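You operate a simulated robot arm through the tools that you are given. There is no shell and no other tool. Be economical: measure what you need, move in short steps, check, and stop when the job is done.

Carry out the task below with a simulated two-armed robot. There is one attempt and no reset: what you move stays moved.

JOB
Take the green hand pad from the green bench and leave it on the green-rimmed plate. Then take the core piece on the open end of the green bench and put it away on the oven side of the wide bench. Then put the 25 mm spacer on the open end of the green bench away on the top of the spacer shelf. Then put the felt block on the oil tray. Then stack the jar that says "gravel" from the left end of the steel table on top of the jar that says "grit". Then take the 1000 g weight and leave it on the blue-rimmed plate. Keep to this order. Set down upright: 1000 g weight.

The check looks at the end state, three seconds after you hand in, the way a careful person would. Anything else that was tipped, shoved, dropped, spilled or broken makes it a failure.

ROBOT AND FRAMES
Two 6-joint arms with two-finger grippers on one trunk, on a base that drives. Base frame: it is fixed to the floor where the robot stands at the start and does not move with it; the origin is under the middle of the robot, x ahead of it, y to its left, z up; the surface under the hand at the start is at about z = 0.86. Units: m, degrees, N and s.
The left shoulder is at the start at [0.07, 0.176, 1.165], the right one opposite. With the tool pointing down near the work surface each hand reaches from about 0.48 to 0.8 m from the robot's upright axis, wherever it stands, measured 20 degrees to its own side. Places, roughly: 1000 g weight [-1, -2.5, 1]; 25 mm spacer [0.75, -0.5, 0.75]; blue-rimmed plate (17x13x2 cm) [-0.9, -3.1, 0.9]; core piece [0.75, -0.25, 1]; felt block (5x5x4 cm) [0.9, -0.8, 0.9]; green-rimmed plate (17x13x2 cm) [0.6, 0.3, 0.9]; hand pad [0.5, 0.25, 1]; jar [1, -2.5, 1]; oil tray [1, -1, 0.75]; oven side of the wide bench [1.9, -8, 0.9]; top of the spacer shelf (15x29 cm) [2.8, -4.74, 0.86]. Payload 2.45 kg a hand.
Tool frame (each hand has its own): the origin (TCP) lies between the finger pads and is the grasp point; the fingertips stand 0.026 m ahead of it; z points along the fingers, y is the line along which they close. The gripper opens to 0.096 m. The gripper's body begins 0.069 m behind the TCP.
Orientation is told as [roll, pitch, yaw] about the base's x, y, z axes, in that order, counted from this pose: with the fingers straight down and closing along the base's y, the tool's x points along the base's -x, its y along +y and its z along -z.

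CONTROLS
- The arms move only by the tool jog_arm. It takes "left_steps", "right_steps" or both (then of equal length, played together; a hand with none holds still); each is a list of rows, each a list of 7 numbers: the shift along the tool's x, y, z in m, then the turn, a rotation vector about the tool's x, y, z in degrees, then the opening, from 0 (shut) to 1 (fully open). In form: [[dx, dy, dz, wx, wy, wz, grip], ...]. A call has 1 to 12 rows; each row shifts and turns the commanded pose from where the row before left it, along the tool's axes as they then stand. Each row takes 0.2 s and may step no farther than 0.05 m and 8.6 degrees from the row before; otherwise, or with a gripper value out of range, the whole call is refused. A pose out of reach is approached as far as the arm can. The call stops where the force on the tool passes 40 N (or 10 N more than at its start, if that is more) or the arm is blocked; 0.2 s more then pass. Each finger halts on what it meets, pressing with about 42 N; the grip force reading is that of the motor and also rises with nothing between the fingers. The clock runs only during rows and for 0.2 s after the last one: add rows that do not move to give the fingers time. The reply holds the time, the measured pose of the TCP, the force on the tool along the base axes, the opening and the grip force, in the units named above and with some noise, with the torque about the TCP (base axes, N m) and any sound that the robot's microphone picked up.
- Cameras (640 x 400 px; columns grow to the right, rows downward): "scene" is now at [0.1307, 0.0149, 1.4751]; the picture's right is [0.21, -0.98, -0.00], its down [-0.65, -0.14, -0.75] and it looks along [0.73, 0.16, -0.67] (base axes); focal length 279 px, centre (320, 200). "left" rides on the left gripper at [0.082, -0.003, -0.098] in its tool frame; the picture's right is [0.04, 1.00, 0.00], its down [-0.73, 0.03, -0.68] and it looks along [-0.68, 0.03, 0.73] (tool axes); focal length 256 px, centre (320, 200). "right" rides on the right gripper at [0.082, 0.003, -0.098] in its tool frame; the picture's right is [-0.04, 1.00, 0.00], its down [-0.73, -0.03, -0.68] and it looks along [-0.68, -0.03, 0.73] (tool axes); focal length 256 px, centre (320, 200). There is no depth. A picture from a camera that has moved, and an enlarged one, comes with that camera's place and axes in the base frame and with its lens.
- capture(camera): a new picture of that camera. It takes no simulated time.
- move_column(by): slides the trunk up (or, below 0, down) by that many m; the arms and the scene camera ride with it, the base frame stays. It gives what a move gives, with no picture.
- base_move(legs): drives the robot by 1 to 6 legs, each [ahead, left, turn to the left] in m, m and degrees, along the robot's own axes; the way and the turn of a leg run together, so that a leg with both is an arc; at most 1.5 m and 180 degrees a leg. The arms and the cameras ride along, it lands a little off, and it stops where it bumps. It gives what a move gives.
- aim_head(pan, tilt): turns the head with the scene camera to pan (to the left, within 86 degrees either way) and tilt (down, from -29 to 69), counted from straight ahead of the robot. It gives what a move gives.
- inspect(camera, box): a new picture of the part [left, top, right, bottom] of that camera's present view, enlarged. It takes no simulated time.
- job_done(): hands the job in; it is judged then, once.

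Work in short steps. Places have to be worked out from the pictures, the camera data and where the tool is seen: move nearer, look again, correct. Check each grasp and each placing, and mend what went wrong. You have 186 turns and 166 pictures in all, those below and enlarged ones among them. Open the grippers and draw the arms clear of the work before you hand the job in, unless the task says otherwise; then end with one line.

The tools are called after "Call:" as name(argument=value, ...) on one line, values as JSON. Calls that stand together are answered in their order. jog_arm: Moves the arms, as the interface text tells. Its arguments: {"type":"object","properties":{"left_steps":{"type":"array","items":{"type":"array","items":{"type":"number"}}},"right_steps":{"type":"array","items":{"type":"array","items":{"type":"number"}}}},"required":[]} The other tools are called the same way: move_column (by) slides the trunk up or down; base_move (legs) drives the base; aim_head (pan, tilt) turns the head that bears the scene camera; capture (camera) takes a picture; inspect (camera, box) takes an enlarged picture of a part of a camera's view; job_done () hands the job in.

At the start:

```text
time: 0.0
left_eef_pos: [0.5615, 0.1652, 1.1425]
left_orientation: [0.0, 0.0, -0.1]
left_force: [0.1, 0.6, -0.2]
left_wrist_torque: [0.03, -0.03, 0.0]
left_finger_gap: 0.096
left_grip_force: 0.1
right_eef_pos: [0.4078, -0.2245, 1.1104]
right_orientation: [0.1, 0.0, -0.1]
right_force: [0.2, 0.1, 0.2]
right_wrist_torque: [-0.03, 0.0, 0.01]
right_finger_gap: 0.0958
right_grip_force: 0.0
trunk travel left (down, up): [-0.65, 0.19]
robot x, y, heading: [-0.002, -0.0006, -0.1]
head pan, tilt: [12.0, 41.7]
```

scene: 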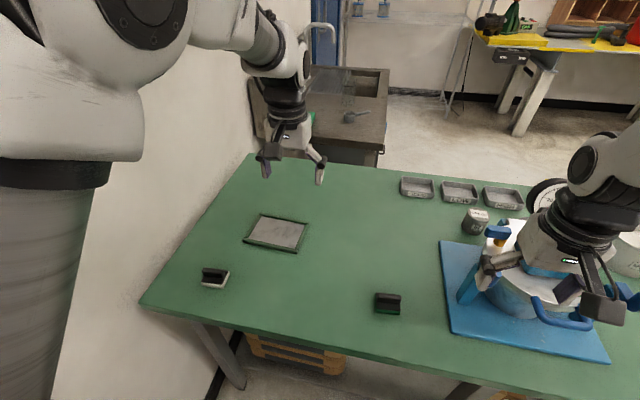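
right: 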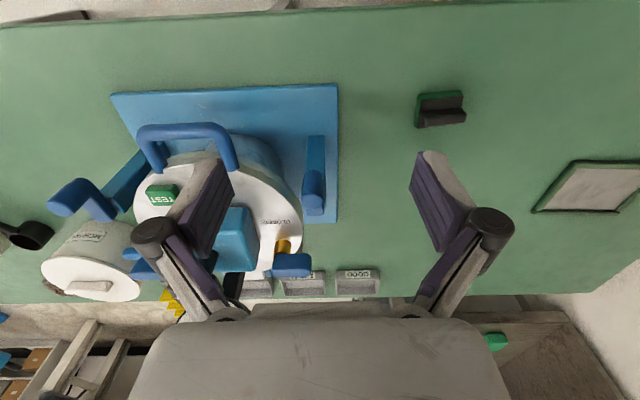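
left: 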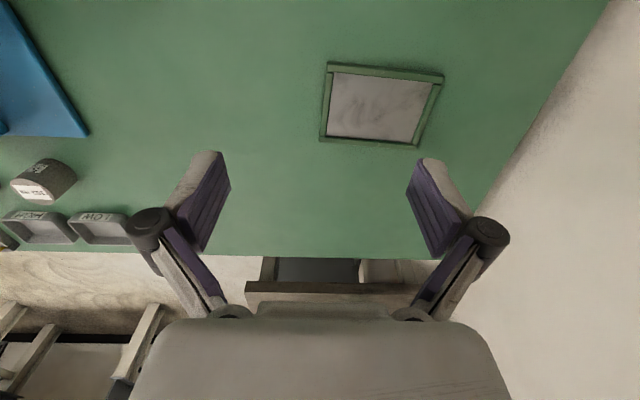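

I start by enlarging the two hand pads in the scene view to tell which one is green, and looking at the rest of the bench.

Call:
inspect(camera="scene", box=[180, 200, 440, 360])

Call:
inspect(camera="scene", box=[390, 160, 640, 370])

Call:
inspect(camera="right", box=[380, 60, 540, 160])

```text
2.46 times, centred on (310, 280) of scene
camera zoom: at [0.1307, 0.0149, 1.4751], right [0.21, -0.98, 0.0], down [-0.65, -0.14, -0.75], along [0.73, 0.16, -0.67], focal length 687 px, centre (345, 3)
```

zoom: 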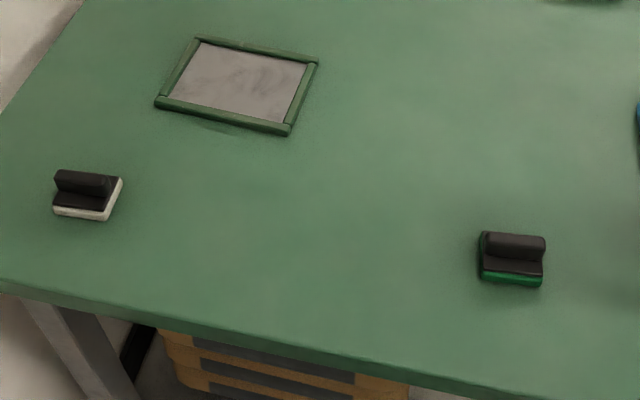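

```text
1.90 times, centred on (515, 265) of scene
camera zoom: at [0.1307, 0.0149, 1.4751], right [0.21, -0.98, 0.0], down [-0.65, -0.14, -0.75], along [0.73, 0.16, -0.67], focal length 531 px, centre (-51, 76)
```

zoom: 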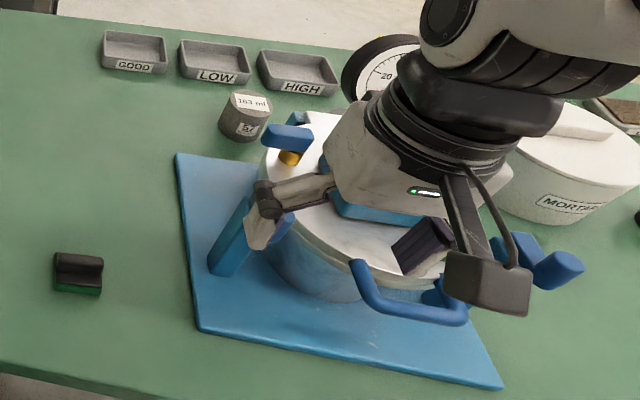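

```text
4.00 times, centred on (460, 110) of right
camera zoom: at [0.3263, -0.2218, 1.208], right [0.04, 1.0, 0.0], down [0.73, -0.03, 0.68], along [0.68, -0.03, -0.73], focal length 1024 px, centre (-240, 560)
```

zoom: 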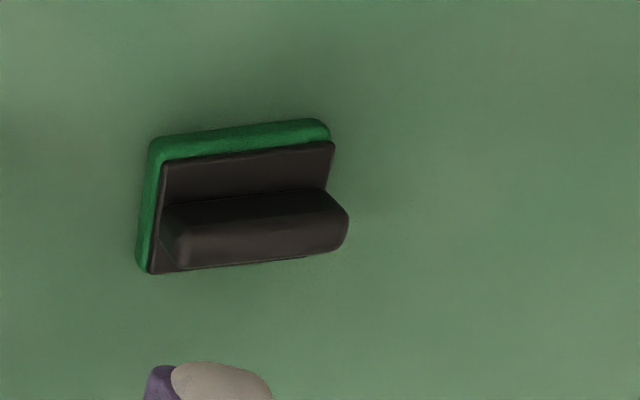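

The green pad is the one near (0.476, -0.07), with its handle running roughly along y. The plate is near (0.63, 0.26). I back the base a little so the left hand can reach both comfortably.

Call:
base_move(legs=[[-0.12, 0, 0]])

Call:
capture(camera="scene")

```text
time: 1.2
left_eef_pos: [0.4437, 0.1639, 1.1422]
left_orientation: [0.0, 0.1, -0.2]
left_force: [0.4, -0.4, 0.3]
left_wrist_torque: [0.01, -0.01, 0.02]
left_finger_gap: 0.096
left_grip_force: 0.0
right_eef_pos: [0.2903, -0.2252, 1.1097]
right_orientation: [-0.1, 0.1, -0.2]
right_force: [-0.4, -0.1, 0.4]
right_wrist_torque: [0.0, -0.03, 0.02]
right_finger_gap: 0.0961
right_grip_force: 0.1
trunk travel left (down, up): [-0.65, 0.19]
robot x, y, heading: [-0.1156, -0.0009, 0.1]
head pan, tilt: [12.0, 41.7]
```

```text
159 pictures are left
camera scene: at [0.014, 0.0148, 1.4749], right [0.21, -0.98, 0.0], down [-0.65, -0.14, -0.75], along [0.73, 0.15, -0.67], focal length 279 px, centre (320, 200)
```

scene: 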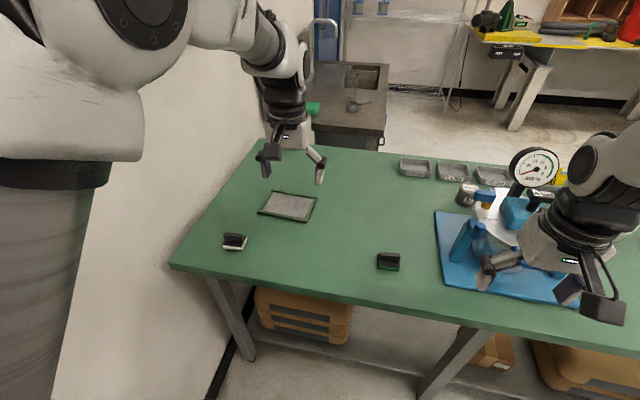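

I move the left hand above the pad at about z 1.04 and start the yaw turn so the fingers close along x.

Call:
jog_arm(left_steps=[[-0.0055, -0.039, 0.0167, 0, 0, 0, 1], [-0.0055, -0.039, 0.0167, 0, 0, 0, 1], [-0.0055, -0.039, 0.0167, 0, 0, 0, 1], [-0.0055, -0.039, 0.0167, 0, 0, 0, 1], [-0.0055, -0.039, 0.0167, 0, 0, 0, 1], [-0.0055, -0.039, 0.0167, 0, 0, 0, 1], [0, 0, 0, 0, 0, 8.5, 1], [0, 0, 0, 0, 0, 8.5, 1], [0, 0, 0, 0, 0, 8.5, 1], [0, 0, 0, 0, 0, 8.5, 1], [0, 0, 0, 0, 0, 8.5, 1], [0, 0, 0, 0, 0, 8.5, 1]])

Call:
jog_arm(left_steps=[[0, 0, 0, 0, 0, 8.5, 1], [0, 0, 0, 0, 0, 8.5, 1], [0, 0, 0, 0, 0, 8.5, 1], [0, 0, 0, 0, 0, 8.5, 1], [0, 0, 0, 0, 0, 5, 1], [0, 0, 0, 0, 0, 0, 1], [0, 0, 0, 0, 0, 0, 1]])

Call:
capture(camera="left")

```text
time: 3.8
left_eef_pos: [0.547, 0.0209, 1.0569]
left_orientation: [-0.6, -0.3, -50.5]
left_force: [0.0, -0.2, 0.1]
left_wrist_torque: [-0.01, -0.02, 0.01]
left_finger_gap: 0.096
left_grip_force: 0.0
left hand out of reach, approached as far as the arm can: row 3, 4, 5, 6
right_eef_pos: [0.2898, -0.2279, 1.11]
right_orientation: [0.0, 0.0, -0.1]
right_force: [0.3, 0.2, -0.2]
right_wrist_torque: [-0.01, 0.0, 0.01]
right_finger_gap: 0.0958
right_grip_force: 0.1
trunk travel left (down, up): [-0.65, 0.19]
robot x, y, heading: [-0.1195, -0.0003, 0.1]
head pan, tilt: [12.0, 41.7]
```

```text
time: 5.4
left_eef_pos: [0.5477, 0.0211, 1.0566]
left_orientation: [-0.2, -0.7, -89.2]
left_force: [0.5, 0.7, 0.0]
left_wrist_torque: [-0.01, -0.02, -0.04]
left_finger_gap: 0.0957
left_grip_force: 0.1
right_eef_pos: [0.29, -0.2264, 1.1105]
right_orientation: [-0.1, 0.0, -0.3]
right_force: [0.6, -0.1, -0.5]
right_wrist_torque: [0.01, 0.02, 0.01]
right_finger_gap: 0.0958
right_grip_force: 0.1
trunk travel left (down, up): [-0.65, 0.19]
robot x, y, heading: [-0.1178, 0.0003, -0.4]
head pan, tilt: [12.0, 41.7]
```

```text
158 pictures are left
camera left: at [0.5434, 0.1036, 1.1547], right [1.0, 0.05, 0.0], down [0.04, -0.73, 0.69], along [0.04, -0.69, -0.73], focal length 256 px, centre (320, 200)
```

left: 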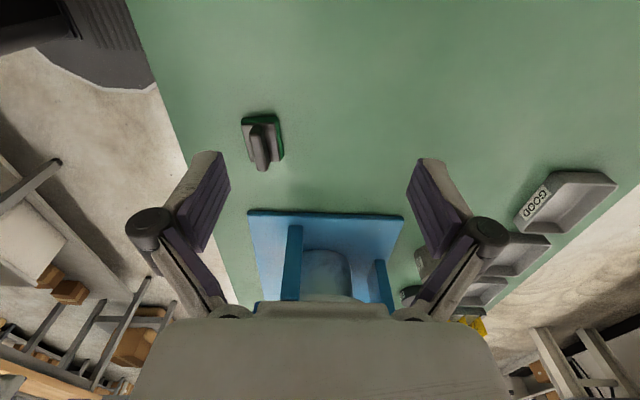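

The pad is too close in for the left arm here. I shift the hand to its own side and then turn the base right by 25°, which should bring the hand above the pad.

Call:
jog_arm(left_steps=[[0.041, -0.025, 0, 0, 0, 0, 1], [0.041, -0.025, 0, 0, 0, 0, 1], [0.041, -0.025, 0, 0, 0, 0, 1], [0.041, -0.025, 0, 0, 0, 0, 1], [0, 0, 0, 0, 0, -8.3, 1], [0, 0, 0, 0, 0, -8.3, 1], [0, 0, 0, 0, 0, -8.3, 1], [0, 0, 0, 0, 0, 0, 1]])

Call:
base_move(legs=[[0, 0, -25]])

Call:
capture(camera="left")

```text
time: 7.2
left_eef_pos: [0.4443, 0.1757, 1.0572]
left_orientation: [0.0, -0.1, -65.2]
left_force: [-0.1, -0.7, -0.3]
left_wrist_torque: [0.03, -0.03, 0.0]
left_finger_gap: 0.0957
left_grip_force: 0.0
right_eef_pos: [0.2888, -0.2266, 1.1089]
right_orientation: [0.0, 0.0, -0.3]
right_force: [-0.1, 0.2, 0.0]
right_wrist_torque: [0.0, 0.0, -0.03]
right_finger_gap: 0.0958
right_grip_force: 0.0
trunk travel left (down, up): [-0.65, 0.19]
robot x, y, heading: [-0.1165, -0.0011, -0.0]
head pan, tilt: [12.0, 41.7]
```

```text
time: 8.9
left_eef_pos: [0.4664, -0.0762, 1.0575]
left_orientation: [0.0, 0.0, -90.1]
left_force: [0.1, -0.1, 0.1]
left_wrist_torque: [0.0, 0.04, 0.0]
left_finger_gap: 0.0961
left_grip_force: 0.0
right_eef_pos: [0.1572, -0.3771, 1.1085]
right_orientation: [-0.1, 0.0, -25.0]
right_force: [-0.1, -0.7, -0.6]
right_wrist_torque: [0.01, -0.01, -0.01]
right_finger_gap: 0.0961
right_grip_force: 0.0
trunk travel left (down, up): [-0.65, 0.19]
robot x, y, heading: [-0.1164, -0.0006, -24.9]
head pan, tilt: [12.0, 41.7]
```

```text
157 pictures are left
camera left: at [0.4638, 0.0064, 1.1548], right [1.0, 0.04, 0.0], down [0.03, -0.73, 0.68], along [0.03, -0.68, -0.73], focal length 256 px, centre (320, 200)
```

left: 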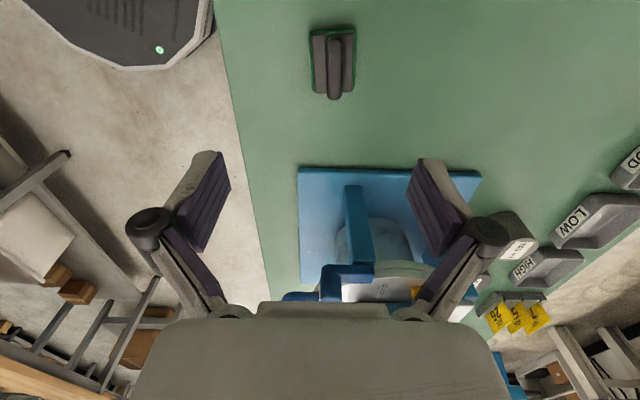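

The pad's handle is near (0.479, -0.065), about 1 cm ahead and left of the hand. I shift and lower to check again.

Call:
jog_arm(left_steps=[[0.006, 0.006, 0.03, 0, 0, 0, 1], [0.006, 0.006, 0.04, 0, 0, 0, 1], [0, 0, 0.04, 0, 0, 0, 1], [0, 0, 0, 0, 0, 0, 1]])

Call:
capture(camera="left")

Call:
aim_head(pan=18, tilt=48)

Call:
capture(camera="scene")

```text
time: 9.9
left_eef_pos: [0.4778, -0.0645, 0.9476]
left_orientation: [-0.1, 0.1, -90.1]
left_force: [-0.4, -1.0, 0.0]
left_wrist_torque: [-0.01, -0.03, 0.02]
left_finger_gap: 0.0961
left_grip_force: 0.1
right_eef_pos: [0.1572, -0.3752, 1.1086]
right_orientation: [0.0, 0.0, -25.0]
right_force: [-0.5, 0.2, 0.0]
right_wrist_torque: [-0.04, -0.04, -0.04]
right_finger_gap: 0.0961
right_grip_force: 0.1
trunk travel left (down, up): [-0.65, 0.19]
robot x, y, heading: [-0.1165, -0.0001, -24.9]
head pan, tilt: [12.0, 41.7]
```

```text
156 pictures are left
camera left: at [0.4748, 0.0175, 1.0449], right [1.0, 0.04, 0.0], down [0.03, -0.73, 0.68], along [0.03, -0.68, -0.73], focal length 256 px, centre (320, 200)
```

left: 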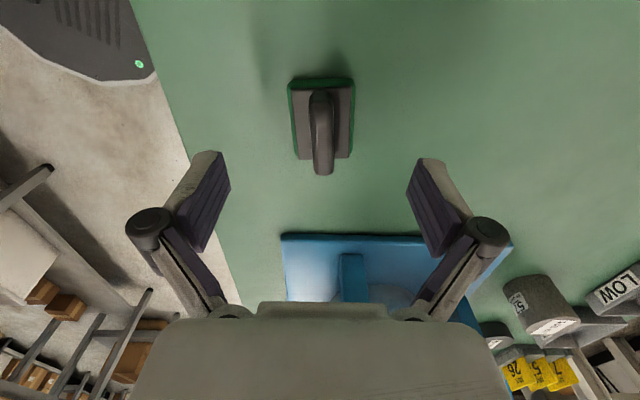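

```text
time: 10.6
left_eef_pos: [0.4788, -0.0647, 0.9473]
left_orientation: [0.1, 0.0, -90.1]
left_force: [-0.3, 0.3, 0.0]
left_wrist_torque: [0.01, 0.0, 0.0]
left_finger_gap: 0.096
left_grip_force: 0.1
right_eef_pos: [0.1574, -0.3756, 1.1108]
right_orientation: [-0.1, 0.0, -24.9]
right_force: [-0.1, -1.3, 0.4]
right_wrist_torque: [-0.02, -0.05, 0.02]
right_finger_gap: 0.0957
right_grip_force: 0.0
trunk travel left (down, up): [-0.65, 0.19]
robot x, y, heading: [-0.1206, 0.002, -25.0]
head pan, tilt: [18.0, 48.0]
```

```text
155 pictures are left
camera scene: at [0.0045, -0.0331, 1.4662], right [-0.12, -0.99, 0.0], down [-0.74, 0.09, -0.67], along [0.66, -0.08, -0.74], focal length 279 px, centre (320, 200)
```

scene: 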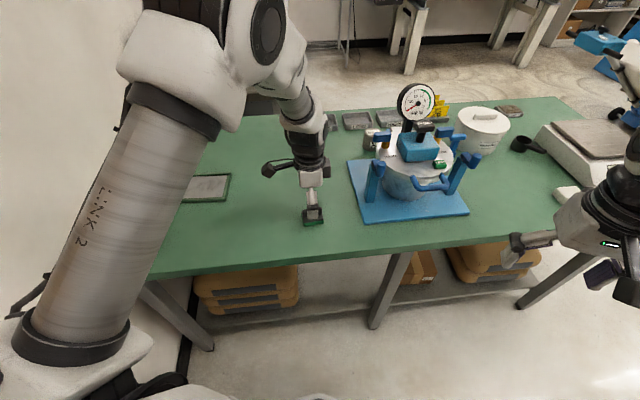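

The handle is centred between the fingers. I descend and close.

Call:
jog_arm(left_steps=[[0, 0, 0.02, 0, 0, 0, 1], [0, 0, 0.02, 0, 0, 0, 1], [0, 0, 0.003, 0, 0, 0, 1], [0, 0, 0, 0, 0, 0, 0], [0, 0, 0, 0, 0, 0, 0], [0, 0, 0, 0, 0, 0, 0], [0, 0, 0, 0, 0, 0, 0]])

Call:
capture(camera="left")

```text
time: 12.2
left_eef_pos: [0.4788, -0.0642, 0.9055]
left_orientation: [0.0, -0.1, -90.1]
left_force: [3.3, 0.0, 6.0]
left_wrist_torque: [-0.05, -0.07, 0.01]
left_finger_gap: 0.0139
left_grip_force: 40.0
right_eef_pos: [0.1561, -0.3761, 1.1111]
right_orientation: [0.0, -0.1, -25.0]
right_force: [0.2, 0.2, -0.2]
right_wrist_torque: [-0.03, 0.01, 0.0]
right_finger_gap: 0.096
right_grip_force: 0.0
trunk travel left (down, up): [-0.65, 0.19]
robot x, y, heading: [-0.1177, -0.0004, -25.0]
head pan, tilt: [18.0, 48.0]
```

```text
154 pictures are left
camera left: at [0.4755, 0.0172, 1.0029], right [1.0, 0.04, 0.0], down [0.03, -0.73, 0.68], along [0.03, -0.68, -0.73], focal length 256 px, centre (320, 200)
```

left: 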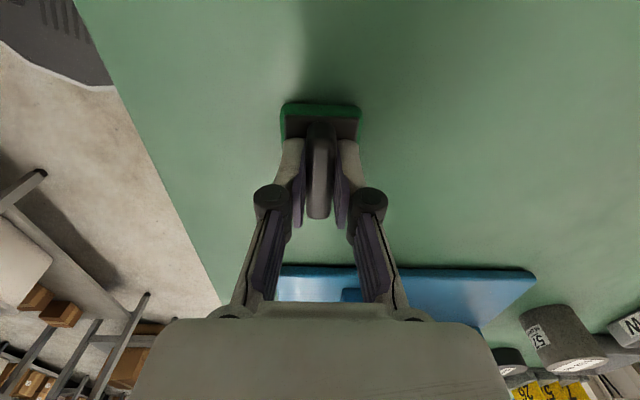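

The handle is gripped (gap 14 mm). I lift and turn the base back to face the plate.

Call:
jog_arm(left_steps=[[0, 0, -0.04, 0, 0, 0, 0], [0, 0, -0.04, 0, 0, 0, 0], [0, 0, -0.04, 0, 0, 0, 0]])

Call:
base_move(legs=[[0, 0, 25]])

Call:
capture(camera="left")

Call:
capture(camera="scene")

```text
time: 13.0
left_eef_pos: [0.4784, -0.0636, 1.0222]
left_orientation: [0.0, 0.0, -90.1]
left_force: [0.3, -0.4, -0.6]
left_wrist_torque: [-0.01, 0.0, -0.02]
left_finger_gap: 0.014
left_grip_force: 40.3
right_eef_pos: [0.1552, -0.3755, 1.1116]
right_orientation: [-0.1, 0.0, -25.0]
right_force: [0.2, 0.6, 0.1]
right_wrist_torque: [0.01, 0.0, 0.0]
right_finger_gap: 0.0958
right_grip_force: 0.0
trunk travel left (down, up): [-0.65, 0.19]
robot x, y, heading: [-0.1192, 0.0015, -25.0]
head pan, tilt: [18.0, 48.0]
```

```text
time: 14.7
left_eef_pos: [0.4496, 0.1963, 1.0222]
left_orientation: [0.0, 0.0, -64.9]
left_force: [0.1, 0.4, -0.2]
left_wrist_torque: [0.01, -0.01, -0.02]
left_finger_gap: 0.0139
left_grip_force: 40.7
right_eef_pos: [0.2899, -0.2223, 1.1106]
right_orientation: [-0.1, 0.1, 0.1]
right_force: [0.4, 0.5, 0.2]
right_wrist_torque: [-0.04, 0.02, -0.01]
right_finger_gap: 0.0962
right_grip_force: 0.1
trunk travel left (down, up): [-0.65, 0.19]
robot x, y, heading: [-0.1161, -0.0009, 0.6]
head pan, tilt: [18.0, 48.0]
```

```text
153 pictures are left
camera left: at [0.4121, 0.269, 1.1207], right [0.89, 0.46, 0.0], down [0.34, -0.65, 0.68], along [0.31, -0.6, -0.73], focal length 256 px, centre (320, 200)
```

left: 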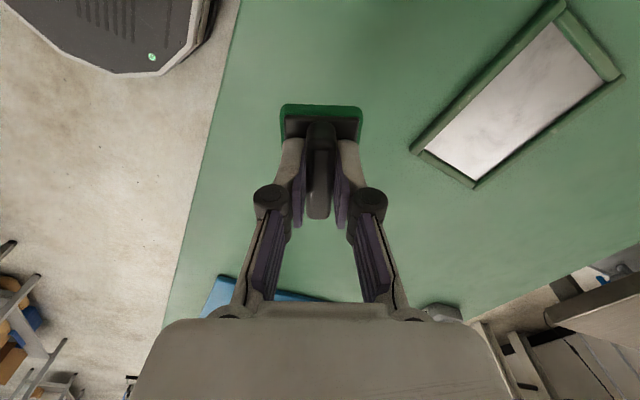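

```text
152 pictures are left
camera scene: at [0.006, 0.0224, 1.4661], right [0.31, -0.95, 0.0], down [-0.71, -0.23, -0.67], along [0.64, 0.21, -0.74], focal length 279 px, centre (320, 200)
```

scene: 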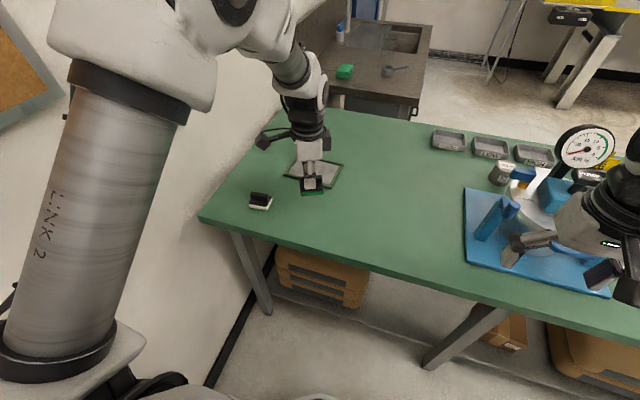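

The plate centre works out at (0.634, 0.258). I carry the pad above it.

Call:
jog_arm(left_steps=[[-0.005, 0.0386, 0, 0, 0, 0, 0], [-0.005, 0.0386, 0, 0, 0, 0, 0], [-0.005, 0.0386, 0, 0, 0, 0, 0], [-0.005, 0.0386, 0, 0, 0, 0, 0], [-0.004, 0.0386, 0, 0, 0, 0, 0], [0, 0, 0.04, 0, 0, 0, 0], [0, 0, 0, 0, 0, 0, 0]])

Call:
capture(camera="left")

Call:
inspect(camera="scene", box=[220, 100, 440, 240])

```text
time: 16.2
left_eef_pos: [0.632, 0.2563, 0.9831]
left_orientation: [0.0, 0.0, -64.9]
left_force: [-0.3, 0.0, -0.6]
left_wrist_torque: [-0.05, 0.02, 0.0]
left_finger_gap: 0.0139
left_grip_force: 40.5
right_eef_pos: [0.2904, -0.2242, 1.1107]
right_orientation: [-0.1, 0.0, 0.2]
right_force: [-0.8, 0.2, 0.6]
right_wrist_torque: [0.0, 0.05, 0.03]
right_finger_gap: 0.096
right_grip_force: 0.0
trunk travel left (down, up): [-0.65, 0.19]
robot x, y, heading: [-0.1169, -0.0046, 0.1]
head pan, tilt: [18.0, 48.0]
```

```text
151 pictures are left
camera left: at [0.5953, 0.3279, 1.0818], right [0.89, 0.46, 0.0], down [0.34, -0.65, 0.68], along [0.31, -0.6, -0.73], focal length 256 px, centre (320, 200)
```

left: 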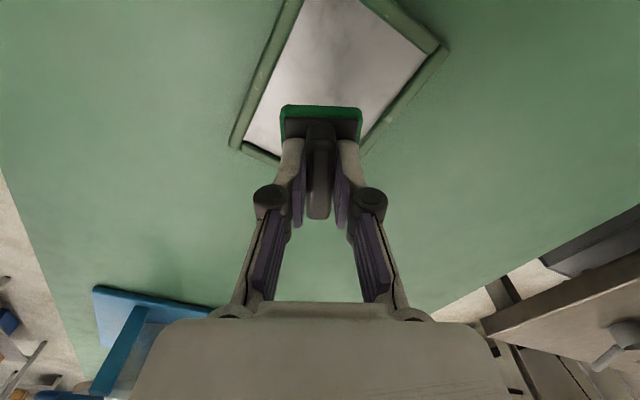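

```text
2.86 times, centred on (330, 170) of scene
camera zoom: at [0.0055, 0.0224, 1.4662], right [0.31, -0.95, 0.0], down [-0.71, -0.23, -0.67], along [0.64, 0.21, -0.74], focal length 797 px, centre (291, 286)
```

zoom: 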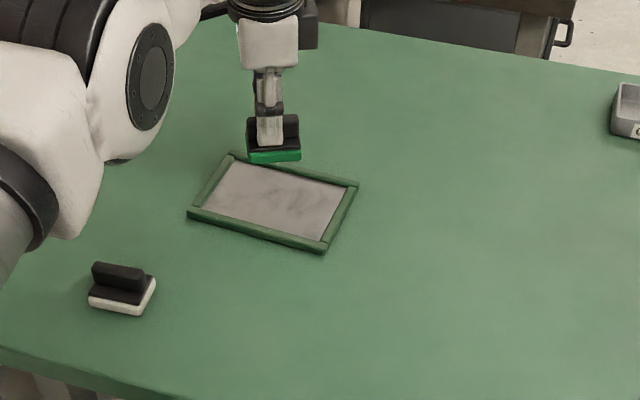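

The pad hangs over the plate centre. I lower gently, watching force.

Call:
jog_arm(left_steps=[[0, 0, 0.03, 0, 0, 0, 0], [0, 0, 0.02, 0, 0, 0, 0], [0, 0, 0.01, 0, 0, 0, 0], [0, 0, 0.004, 0, 0, 0, 0], [0, 0, 0, 0, 0, 0, 0]])

Call:
jog_arm(left_steps=[[0, 0, 0.003, 0, 0, 0, 0], [0, 0, 0.0, 0, 0, 0, 0]])

Call:
inspect(camera="scene", box=[220, 100, 440, 240])

```text
time: 17.4
left_eef_pos: [0.6325, 0.2556, 0.9192]
left_orientation: [0.0, 0.0, -64.9]
left_force: [0.0, 0.4, -1.6]
left_wrist_torque: [-0.01, 0.0, -0.03]
left_finger_gap: 0.0139
left_grip_force: 40.9
right_eef_pos: [0.2905, -0.2233, 1.1105]
right_orientation: [-0.1, 0.0, 0.2]
right_force: [0.4, -0.3, -0.4]
right_wrist_torque: [-0.01, -0.01, -0.02]
right_finger_gap: 0.0961
right_grip_force: 0.0
trunk travel left (down, up): [-0.65, 0.19]
robot x, y, heading: [-0.1187, -0.0007, 0.3]
head pan, tilt: [18.0, 48.0]
```

```text
time: 18.1
left_eef_pos: [0.6353, 0.2567, 0.9159]
left_orientation: [0.1, 0.0, -64.9]
left_force: [-0.2, -0.1, -0.4]
left_wrist_torque: [0.02, 0.0, 0.01]
left_finger_gap: 0.0137
left_grip_force: 40.2
right_eef_pos: [0.2914, -0.2232, 1.1098]
right_orientation: [-0.2, 0.0, 0.2]
right_force: [-0.9, 1.2, -0.4]
right_wrist_torque: [0.01, 0.02, 0.01]
right_finger_gap: 0.0957
right_grip_force: 0.0
trunk travel left (down, up): [-0.65, 0.19]
robot x, y, heading: [-0.1195, -0.0028, 0.1]
head pan, tilt: [18.0, 48.0]
```

```text
2.86 times, centred on (330, 170) of scene
camera zoom: at [0.0059, 0.0225, 1.4661], right [0.31, -0.95, 0.0], down [-0.71, -0.23, -0.67], along [0.64, 0.21, -0.74], focal length 797 px, centre (291, 286)
```

zoom: 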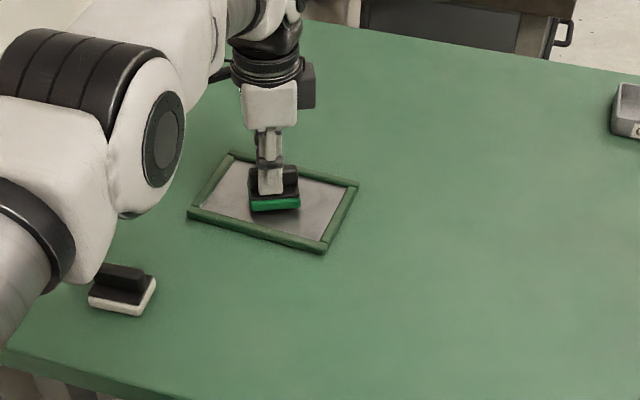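

Still no contact, so I go down in 2 mm steps.

Call:
jog_arm(left_steps=[[0, 0, 0.002, 0, 0, 0, 0], [0, 0, 0, 0, 0, 0, 0]])

Call:
jog_arm(left_steps=[[0, 0, 0.002, 0, 0, 0, 0], [0, 0, 0, 0, 0, 0, 0]])

Call:
jog_arm(left_steps=[[0, 0, 0.002, 0, 0, 0, 0], [0, 0, 0, 0, 0, 0, 0]])

```text
time: 18.6
left_eef_pos: [0.6345, 0.2557, 0.9138]
left_orientation: [0.0, 0.0, -64.9]
left_force: [-0.5, -0.4, 0.7]
left_wrist_torque: [0.0, -0.03, -0.03]
left_finger_gap: 0.0139
left_grip_force: 40.2
right_eef_pos: [0.2906, -0.2235, 1.1098]
right_orientation: [-0.1, 0.0, 0.2]
right_force: [0.4, -1.0, -0.1]
right_wrist_torque: [0.01, 0.0, -0.01]
right_finger_gap: 0.0961
right_grip_force: 0.0
trunk travel left (down, up): [-0.65, 0.19]
robot x, y, heading: [-0.1178, 0.0047, 0.1]
head pan, tilt: [18.0, 48.0]
```

```text
time: 19.2
left_eef_pos: [0.6349, 0.2559, 0.9107]
left_orientation: [0.0, 0.1, -64.9]
left_force: [-0.4, 0.0, -0.1]
left_wrist_torque: [-0.02, -0.01, -0.02]
left_finger_gap: 0.0139
left_grip_force: 40.2
right_eef_pos: [0.2912, -0.2232, 1.1094]
right_orientation: [0.0, 0.1, 0.2]
right_force: [0.3, 0.5, 0.3]
right_wrist_torque: [-0.01, -0.02, 0.01]
right_finger_gap: 0.0963
right_grip_force: 0.0
trunk travel left (down, up): [-0.65, 0.19]
robot x, y, heading: [-0.1183, 0.0004, 0.1]
head pan, tilt: [18.0, 48.0]
```

```text
time: 19.9
left_eef_pos: [0.6345, 0.2563, 0.9117]
left_orientation: [0.1, -0.1, -64.9]
left_force: [2.2, -0.1, 8.5]
left_wrist_torque: [-0.03, -0.04, -0.02]
left_finger_gap: 0.0138
left_grip_force: 40.7
right_eef_pos: [0.2898, -0.223, 1.1101]
right_orientation: [-0.1, 0.0, 0.2]
right_force: [-0.2, 0.0, -0.2]
right_wrist_torque: [0.02, 0.03, -0.01]
right_finger_gap: 0.0958
right_grip_force: 0.2
trunk travel left (down, up): [-0.65, 0.19]
robot x, y, heading: [-0.1186, 0.0005, -0.1]
head pan, tilt: [18.0, 48.0]
```

Contact (8.5 N). I open, rise and check.

Call:
jog_arm(left_steps=[[0, 0, 0, 0, 0, 0, 0.5], [0, 0, 0, 0, 0, 0, 0.5], [0, 0, -0.02, 0, 0, 0, 0.5], [0, 0, -0.04, 0, 0, 0, 0.5], [0, 0, -0.05, 0, 0, 0, 0.5], [0, 0, -0.05, 0, 0, 0, 0.5], [0, 0, -0.05, 0, 0, 0, 0.5], [0, 0, -0.04, 0, 0, 0, 0.5]])

Call:
inspect(camera="scene", box=[220, 100, 440, 240])

Call:
aim_head(pan=-40, tilt=35)

Call:
capture(camera="scene")

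```text
time: 21.6
left_eef_pos: [0.6163, 0.2576, 1.1381]
left_orientation: [-0.1, 0.0, -64.9]
left_force: [-0.1, 0.3, 0.1]
left_wrist_torque: [0.01, 0.0, 0.01]
left_finger_gap: 0.0478
left_grip_force: 0.0
left hand out of reach, approached as far as the arm can: row 7, 8
right_eef_pos: [0.2908, -0.2233, 1.1095]
right_orientation: [-0.1, 0.1, 0.2]
right_force: [0.5, 0.3, 0.6]
right_wrist_torque: [0.0, 0.0, -0.01]
right_finger_gap: 0.0958
right_grip_force: 0.1
trunk travel left (down, up): [-0.65, 0.19]
robot x, y, heading: [-0.1202, 0.0037, 0.0]
head pan, tilt: [18.0, 48.0]
```

```text
2.86 times, centred on (330, 170) of scene
camera zoom: at [0.0058, 0.0224, 1.4661], right [0.31, -0.95, 0.0], down [-0.71, -0.23, -0.67], along [0.64, 0.21, -0.74], focal length 797 px, centre (291, 286)
```

zoom: 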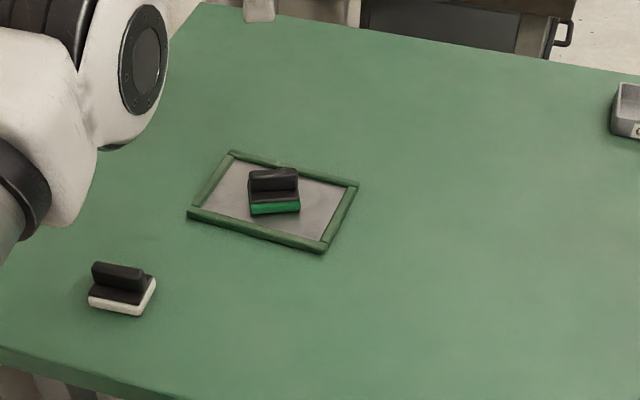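

```text
time: 22.9
left_eef_pos: [0.6162, 0.2581, 1.138]
left_orientation: [0.0, 0.0, -64.9]
left_force: [0.8, 0.3, 0.2]
left_wrist_torque: [-0.01, 0.0, 0.0]
left_finger_gap: 0.0484
left_grip_force: 0.0
right_eef_pos: [0.2909, -0.2233, 1.1085]
right_orientation: [-0.1, 0.0, 0.1]
right_force: [-0.5, -0.3, -0.8]
right_wrist_torque: [-0.01, -0.02, -0.01]
right_finger_gap: 0.0965
right_grip_force: 0.1
trunk travel left (down, up): [-0.65, 0.19]
robot x, y, heading: [-0.1199, 0.0009, 0.1]
head pan, tilt: [-40.0, 35.0]
```

```text
147 pictures are left
camera scene: at [-0.0009, -0.0584, 1.4851], right [-0.64, -0.77, 0.0], down [-0.44, 0.37, -0.82], along [0.63, -0.52, -0.57], focal length 279 px, centre (320, 200)
```

scene: 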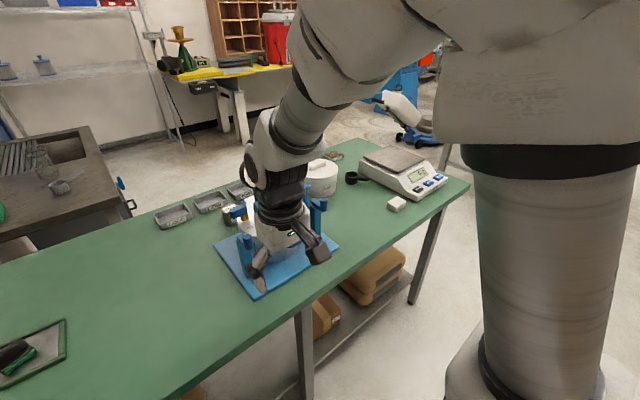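

The green pad sits inside the plate. Next I retract the left hand and move along the bench for a better look at the open (right) end.

Call:
jog_arm(left_steps=[[0.0186, -0.04, 0, 0, 0, 0, 1], [0.0186, -0.04, 0, 0, 0, 0, 1], [0.0186, -0.04, 0, 0, 0, 0, 1], [0.0186, -0.04, 0, 0, 0, -8.5, 1], [0, 0, 0, 0, 0, -8.5, 1], [0, 0, 0, 0, 0, -8.5, 1], [0, 0, 0, 0, 0, -8.5, 1], [0, 0, 0, 0, 0, -8.5, 1], [0, 0, 0, 0, 0, -8.5, 1], [0, 0, 0, 0, 0, -8.5, 1], [0, 0, 0, 0, 0, -5, 1]])

Call:
base_move(legs=[[-0.25, 0, 0], [0, -0.6, 0]])

Call:
aim_head(pan=0, tilt=30)

Call:
capture(camera="scene")

```text
time: 25.3
left_eef_pos: [0.614, 0.2564, 1.1401]
left_orientation: [0.1, 0.2, -6.7]
left_force: [0.4, 0.1, 0.7]
left_wrist_torque: [0.0, -0.01, 0.02]
left_finger_gap: 0.0958
left_grip_force: 0.2
left hand out of reach, approached as far as the arm can: row 1, 2, 3, 4
right_eef_pos: [0.2912, -0.2225, 1.1092]
right_orientation: [-0.1, 0.0, 0.3]
right_force: [-0.1, 0.0, 0.0]
right_wrist_torque: [-0.01, 0.01, 0.03]
right_finger_gap: 0.096
right_grip_force: 0.0
trunk travel left (down, up): [-0.65, 0.19]
robot x, y, heading: [-0.1198, -0.0003, 0.1]
head pan, tilt: [-40.0, 35.0]
```

```text
time: 30.2
left_eef_pos: [0.3662, -0.3342, 1.1409]
left_orientation: [0.0, 0.2, -5.6]
left_force: [0.1, 0.4, 0.6]
left_wrist_torque: [-0.02, 0.01, 0.0]
left_finger_gap: 0.0959
left_grip_force: 0.0
right_eef_pos: [0.0521, -0.8216, 1.1094]
right_orientation: [-0.2, 0.1, 1.4]
right_force: [0.5, -0.6, 0.7]
right_wrist_torque: [-0.02, 0.0, 0.02]
right_finger_gap: 0.096
right_grip_force: 0.0
trunk travel left (down, up): [-0.65, 0.19]
robot x, y, heading: [-0.3627, -0.6037, 1.5]
head pan, tilt: [-40.0, 35.0]
```

```text
time: 31.2
left_eef_pos: [0.3662, -0.3348, 1.1412]
left_orientation: [-0.1, 0.2, -5.6]
left_force: [-0.2, -0.7, 0.5]
left_wrist_torque: [-0.03, -0.02, -0.02]
left_finger_gap: 0.096
left_grip_force: 0.0
right_eef_pos: [0.0544, -0.8213, 1.1099]
right_orientation: [-0.1, 0.0, 1.5]
right_force: [0.4, -0.1, -0.4]
right_wrist_torque: [0.01, 0.0, -0.01]
right_finger_gap: 0.0961
right_grip_force: 0.0
trunk travel left (down, up): [-0.65, 0.19]
robot x, y, heading: [-0.3614, -0.6058, 1.4]
head pan, tilt: [0.0, 30.0]
```

```text
146 pictures are left
camera scene: at [-0.2212, -0.6055, 1.4929], right [0.02, -1.0, 0.0], down [-0.5, -0.01, -0.87], along [0.87, 0.02, -0.5], focal length 279 px, centre (320, 200)
```

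scene: 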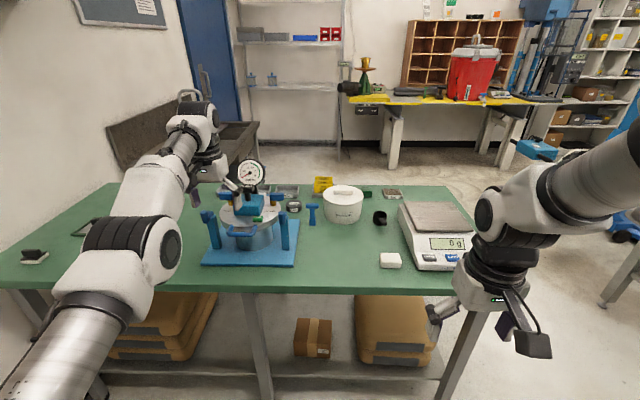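

I zoom on the bench's back half to identify core, spacer, felt block and oil tray.

Call:
inspect(camera="scene", box=[270, 165, 420, 260])

Call:
inspect(camera="scene", box=[370, 170, 480, 280])

```text
4.21 times, centred on (345, 212) of scene
camera zoom: at [-0.2212, -0.6055, 1.4929], right [0.02, -1.0, 0.0], down [-0.5, -0.01, -0.87], along [0.87, 0.02, -0.5], focal length 1175 px, centre (215, 147)
```

zoom: 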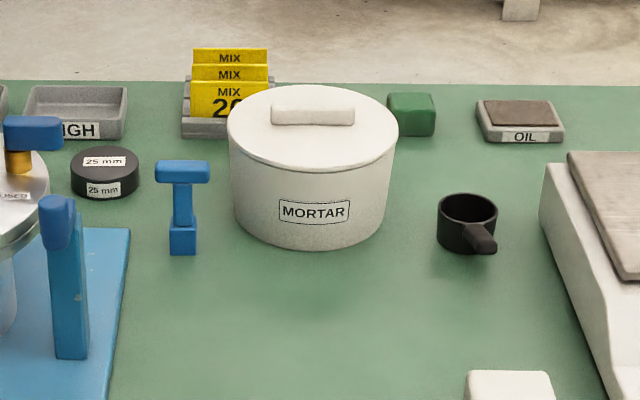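

```text
3.64 times, centred on (425, 225) of scene
camera zoom: at [-0.2212, -0.6055, 1.4929], right [0.02, -1.0, 0.0], down [-0.5, -0.01, -0.87], along [0.87, 0.02, -0.5], focal length 1014 px, centre (-62, 109)
```

zoom: 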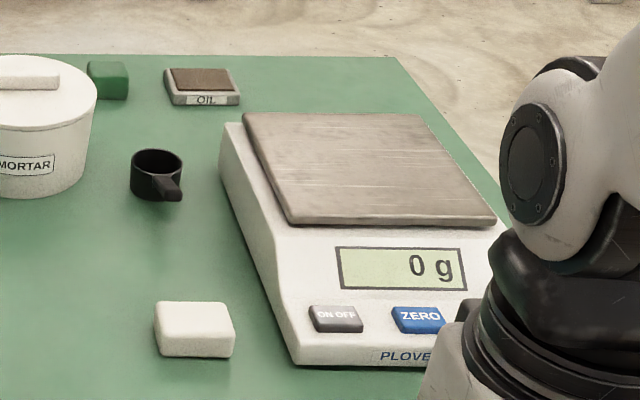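

The 25 mm spacer is the black disc near (0.79,-0.47), the green felt block is near (0.92,-0.79) and the oil tray near (0.92,-0.92). The core, a labelled grey cylinder, is near (0.776,-0.305) behind the cooker. I raise the column and go round to approach the core from the left.

Call:
move_column(by=0.18)

Call:
base_move(legs=[[0, 0.53, 0], [0, 0, -38.4]])

Call:
aim_head(pan=15, tilt=38)

Call:
capture(camera="scene")

Call:
capture(camera="left")

```text
time: 33.2
left_eef_pos: [0.3659, -0.3354, 1.3206]
left_orientation: [0.0, 0.2, -5.6]
left_force: [0.0, 0.5, 0.0]
left_wrist_torque: [0.0, -0.05, -0.01]
left_finger_gap: 0.0963
left_grip_force: 0.1
right_eef_pos: [0.0529, -0.821, 1.2903]
right_orientation: [-0.1, 0.0, 1.4]
right_force: [0.3, -0.3, -0.1]
right_wrist_torque: [0.01, 0.02, 0.01]
right_finger_gap: 0.096
right_grip_force: 0.2
trunk travel left (down, up): [-0.83, 0.01]
robot x, y, heading: [-0.3618, -0.6064, 1.4]
head pan, tilt: [0.0, 30.0]
```

```text
time: 38.1
left_eef_pos: [0.3636, -0.3116, 1.321]
left_orientation: [-0.1, 0.2, -44.1]
left_force: [0.1, -0.4, -0.4]
left_wrist_torque: [0.02, -0.03, -0.02]
left_finger_gap: 0.0964
left_grip_force: 0.1
right_eef_pos: [-0.1831, -0.4967, 1.2908]
right_orientation: [-0.1, 0.0, -37.2]
right_force: [-0.1, -1.3, -0.1]
right_wrist_torque: [0.01, 0.03, 0.0]
right_finger_gap: 0.0958
right_grip_force: 0.0
trunk travel left (down, up): [-0.83, 0.01]
robot x, y, heading: [-0.3754, -0.0701, -36.9]
head pan, tilt: [0.0, 30.0]
```

```text
time: 38.9
left_eef_pos: [0.3649, -0.3125, 1.3209]
left_orientation: [0.0, 0.2, -44.2]
left_force: [-1.2, 0.7, -0.6]
left_wrist_torque: [0.0, 0.01, -0.02]
left_finger_gap: 0.0959
left_grip_force: 0.2
right_eef_pos: [-0.1847, -0.4975, 1.2904]
right_orientation: [-0.2, 0.0, -37.1]
right_force: [-0.3, -0.7, 0.0]
right_wrist_torque: [-0.01, 0.03, 0.01]
right_finger_gap: 0.0959
right_grip_force: 0.1
trunk travel left (down, up): [-0.83, 0.01]
robot x, y, heading: [-0.3717, -0.0699, -37.1]
head pan, tilt: [15.0, 38.0]
```

```text
143 pictures are left
camera scene: at [-0.2558, -0.1377, 1.6606], right [-0.38, -0.93, 0.0], down [-0.57, 0.23, -0.79], along [0.73, -0.3, -0.62], focal length 279 px, centre (320, 200)
```

scene: 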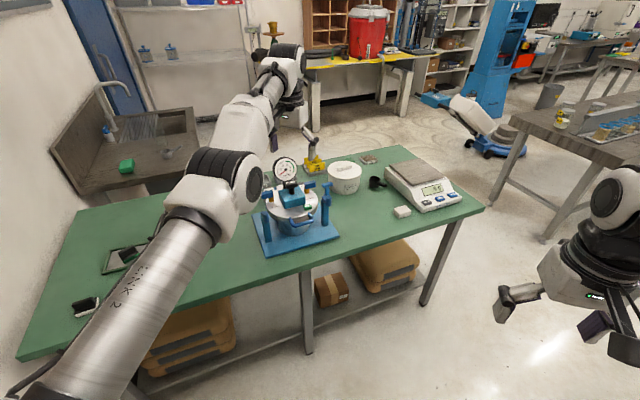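

```text
142 pictures are left
camera left: at [0.3033, -0.2574, 1.4193], right [0.67, 0.75, 0.0], down [0.55, -0.49, 0.68], along [0.5, -0.45, -0.74], focal length 256 px, centre (320, 200)
```

left: 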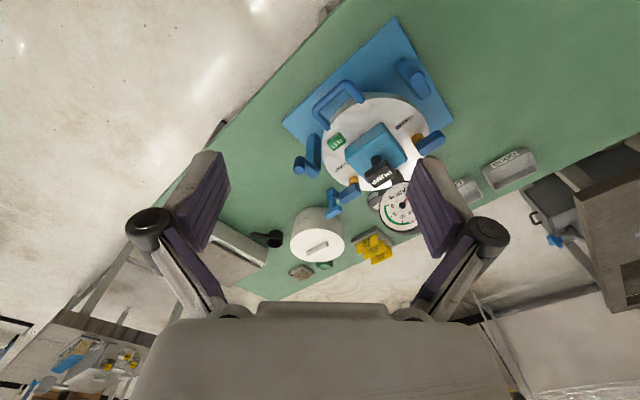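

Now I move nearer to the bench with the hands high.

Call:
base_move(legs=[[0.302, 0.215, 0]])

Call:
capture(camera="scene")

Call:
capture(camera="left")

```text
time: 41.3
left_eef_pos: [0.7316, -0.3201, 1.3216]
left_orientation: [0.0, 0.1, -43.9]
left_force: [-0.1, -0.3, 0.4]
left_wrist_torque: [0.01, 0.0, 0.05]
left_finger_gap: 0.0961
left_grip_force: 0.0
right_eef_pos: [0.1828, -0.5074, 1.2895]
right_orientation: [0.0, -0.1, -36.9]
right_force: [-0.1, -0.3, 0.2]
right_wrist_torque: [-0.01, 0.01, -0.02]
right_finger_gap: 0.0959
right_grip_force: 0.0
trunk travel left (down, up): [-0.83, 0.01]
robot x, y, heading: [-0.0087, -0.084, -37.1]
head pan, tilt: [15.0, 38.0]
```

```text
141 pictures are left
camera scene: at [0.1106, -0.1483, 1.6608], right [-0.37, -0.93, 0.0], down [-0.57, 0.23, -0.79], along [0.73, -0.29, -0.61], focal length 279 px, centre (320, 200)
```

scene: 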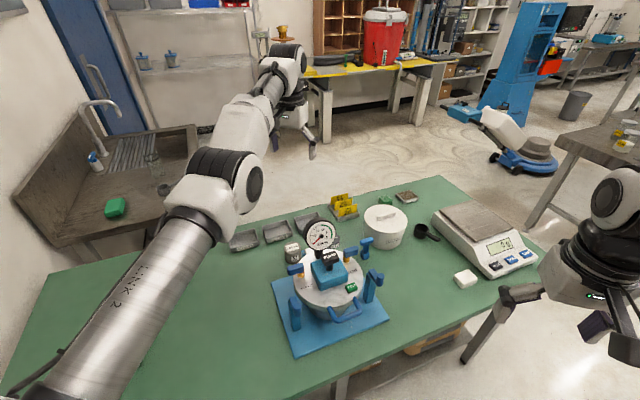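

```text
140 pictures are left
camera left: at [0.6704, -0.266, 1.4205], right [0.66, 0.75, 0.0], down [0.55, -0.49, 0.68], along [0.51, -0.45, -0.74], focal length 256 px, centre (320, 200)
```

left: 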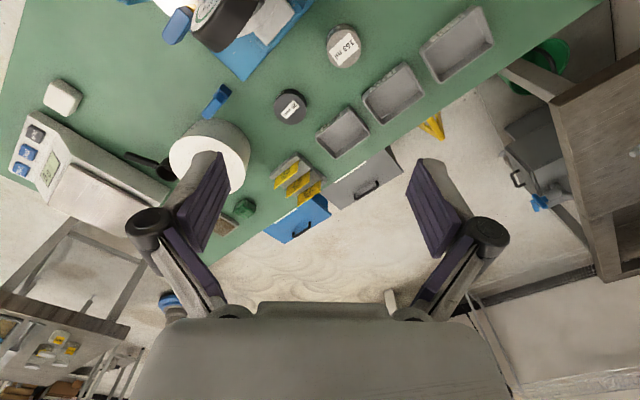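

The core's top is near (0.777,-0.301). I zoom in to see the clearances around it.

Call:
inspect(camera="left", box=[160, 0, 500, 212])

Call:
inspect(camera="scene", box=[220, 180, 410, 300])

```text
1.88 times, centred on (330, 106) of left
camera zoom: at [0.6704, -0.266, 1.4205], right [0.66, 0.75, 0.0], down [0.55, -0.49, 0.68], along [0.51, -0.45, -0.74], focal length 482 px, centre (301, 377)
```

zoom: 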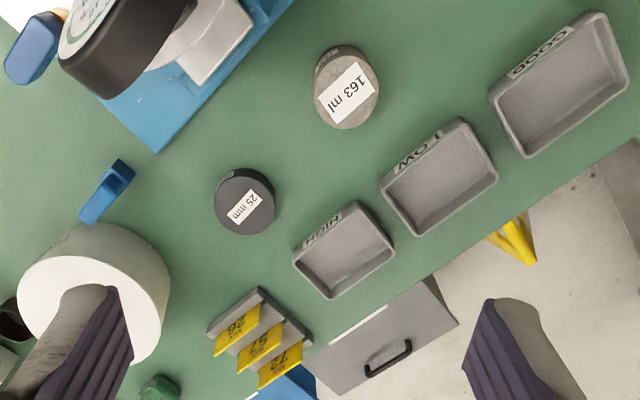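

```text
3.33 times, centred on (315, 240) of scene
camera zoom: at [0.1106, -0.1483, 1.6608], right [-0.37, -0.93, 0.0], down [-0.57, 0.23, -0.79], along [0.73, -0.29, -0.61], focal length 930 px, centre (337, 67)
```

zoom: 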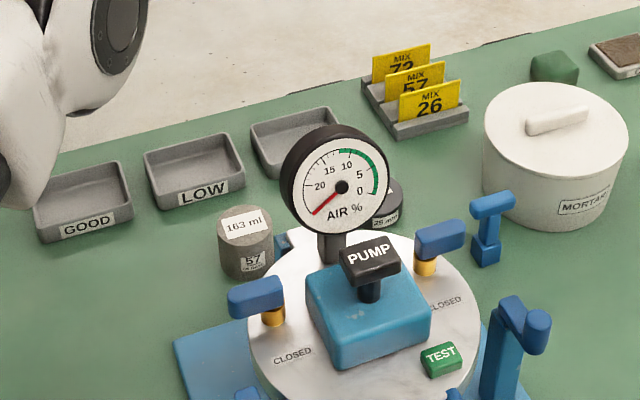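

There is ample free space around the core for the present closing direction. I move in slightly and lower the column, then re-measure.

Call:
base_move(legs=[[0.026, 0.03, 0]])

Call:
move_column(by=-0.16)

Call:
capture(camera="left")

Call:
capture(camera="scene")

```text
time: 42.1
left_eef_pos: [0.7623, -0.3144, 1.326]
left_orientation: [0.3, -0.1, -44.0]
left_force: [-0.9, 0.2, 0.2]
left_wrist_torque: [0.04, -0.08, 0.01]
left_finger_gap: 0.096
left_grip_force: 0.1
right_eef_pos: [0.2152, -0.502, 1.2905]
right_orientation: [0.1, -0.2, -37.0]
right_force: [-1.2, -0.6, 0.0]
right_wrist_torque: [0.0, -0.11, 0.04]
right_finger_gap: 0.0956
right_grip_force: 0.0
trunk travel left (down, up): [-0.83, 0.01]
robot x, y, heading: [0.0322, -0.0734, -37.3]
head pan, tilt: [15.0, 38.0]
```

```text
time: 44.0
left_eef_pos: [0.7707, -0.3123, 1.1615]
left_orientation: [0.0, 0.1, -44.0]
left_force: [-0.5, -0.3, -0.5]
left_wrist_torque: [-0.01, 0.01, 0.0]
left_finger_gap: 0.0958
left_grip_force: 0.0
right_eef_pos: [0.2217, -0.4987, 1.1295]
right_orientation: [0.0, 0.0, -37.0]
right_force: [-1.1, 0.3, -0.2]
right_wrist_torque: [0.01, 0.0, 0.0]
right_finger_gap: 0.0958
right_grip_force: 0.1
trunk travel left (down, up): [-0.67, 0.17]
robot x, y, heading: [0.037, -0.0728, -37.3]
head pan, tilt: [15.0, 38.0]
```

```text
137 pictures are left
camera left: at [0.7098, -0.2586, 1.2601], right [0.67, 0.75, 0.0], down [0.55, -0.49, 0.68], along [0.51, -0.45, -0.74], focal length 256 px, centre (320, 200)
```

left: 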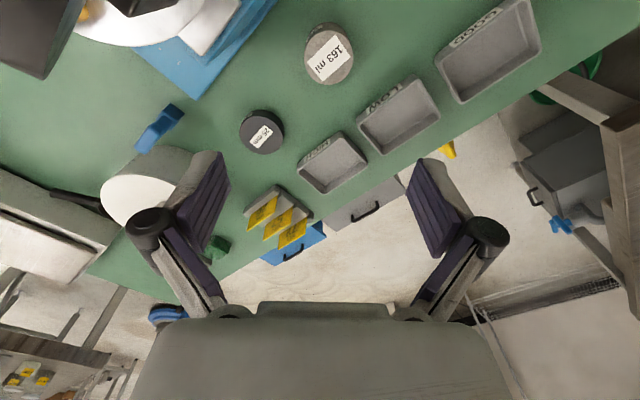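

```text
136 pictures are left
camera scene: at [0.1507, -0.14, 1.5007], right [-0.37, -0.93, 0.0], down [-0.57, 0.23, -0.79], along [0.73, -0.29, -0.62], focal length 279 px, centre (320, 200)
```

scene: 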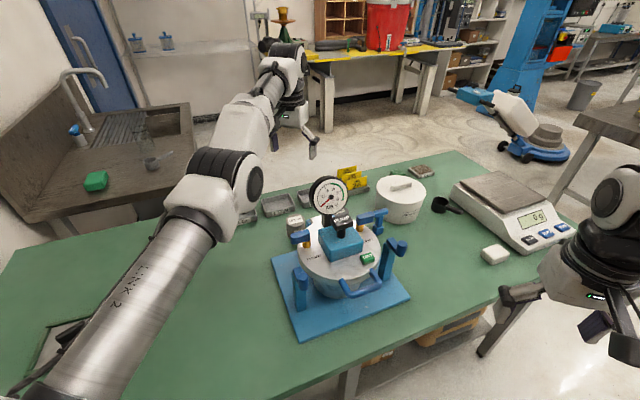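

I align the hand (13 mm along tool y) and descend to z≈1.0.

Call:
jog_arm(left_steps=[[0.001, 0.0128, 0.02, 0, 0, 0, 1], [0, 0, 0.045, 0, 0, 0, 1], [0, 0, 0.045, 0, 0, 0, 1], [0, 0, 0.045, 0, 0, 0, 1], [0, 0, 0, 0, 0, 0, 1]])

Call:
capture(camera="left")

Call:
inspect(camera="scene", box=[220, 130, 420, 260])

```text
time: 45.2
left_eef_pos: [0.7973, -0.3188, 1.0098]
left_orientation: [0.0, 0.3, -43.9]
left_force: [0.0, -0.8, -0.4]
left_wrist_torque: [0.02, -0.01, 0.02]
left_finger_gap: 0.096
left_grip_force: 0.1
left hand out of reach, approached as far as the arm can: row 1, 2, 3
right_eef_pos: [0.2218, -0.5005, 1.1293]
right_orientation: [0.0, 0.0, -37.0]
right_force: [0.1, -0.4, -0.3]
right_wrist_torque: [-0.01, 0.01, -0.01]
right_finger_gap: 0.0961
right_grip_force: 0.1
trunk travel left (down, up): [-0.67, 0.17]
robot x, y, heading: [0.0348, -0.0743, -37.3]
head pan, tilt: [15.0, 38.0]
```

```text
135 pictures are left
camera left: at [0.7358, -0.2635, 1.1078], right [0.66, 0.75, 0.0], down [0.55, -0.49, 0.68], along [0.51, -0.45, -0.74], focal length 256 px, centre (320, 200)
```

left: 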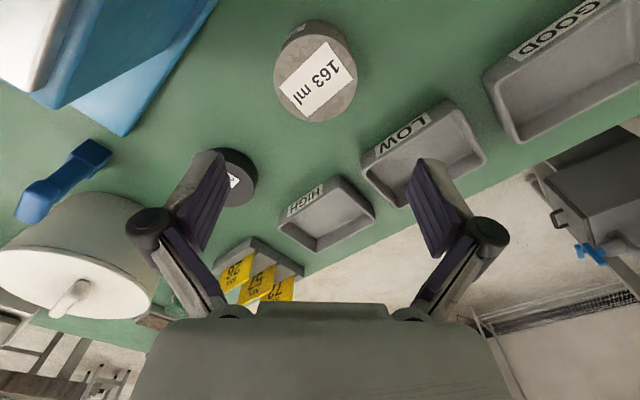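

```text
3.08 times, centred on (320, 195) of scene
camera zoom: at [0.1505, -0.14, 1.5006], right [-0.37, -0.93, 0.0], down [-0.57, 0.23, -0.79], along [0.73, -0.29, -0.62], focal length 858 px, centre (320, 215)
```

zoom: 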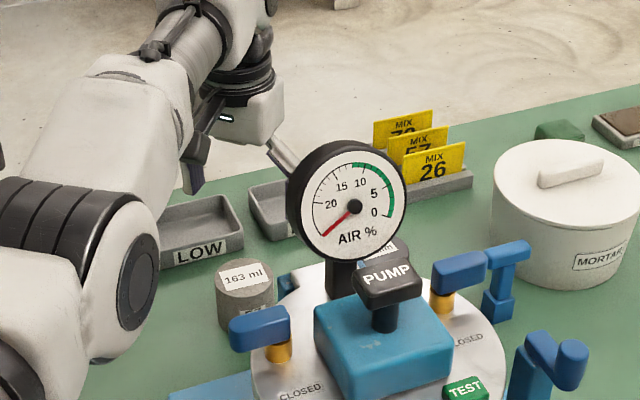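

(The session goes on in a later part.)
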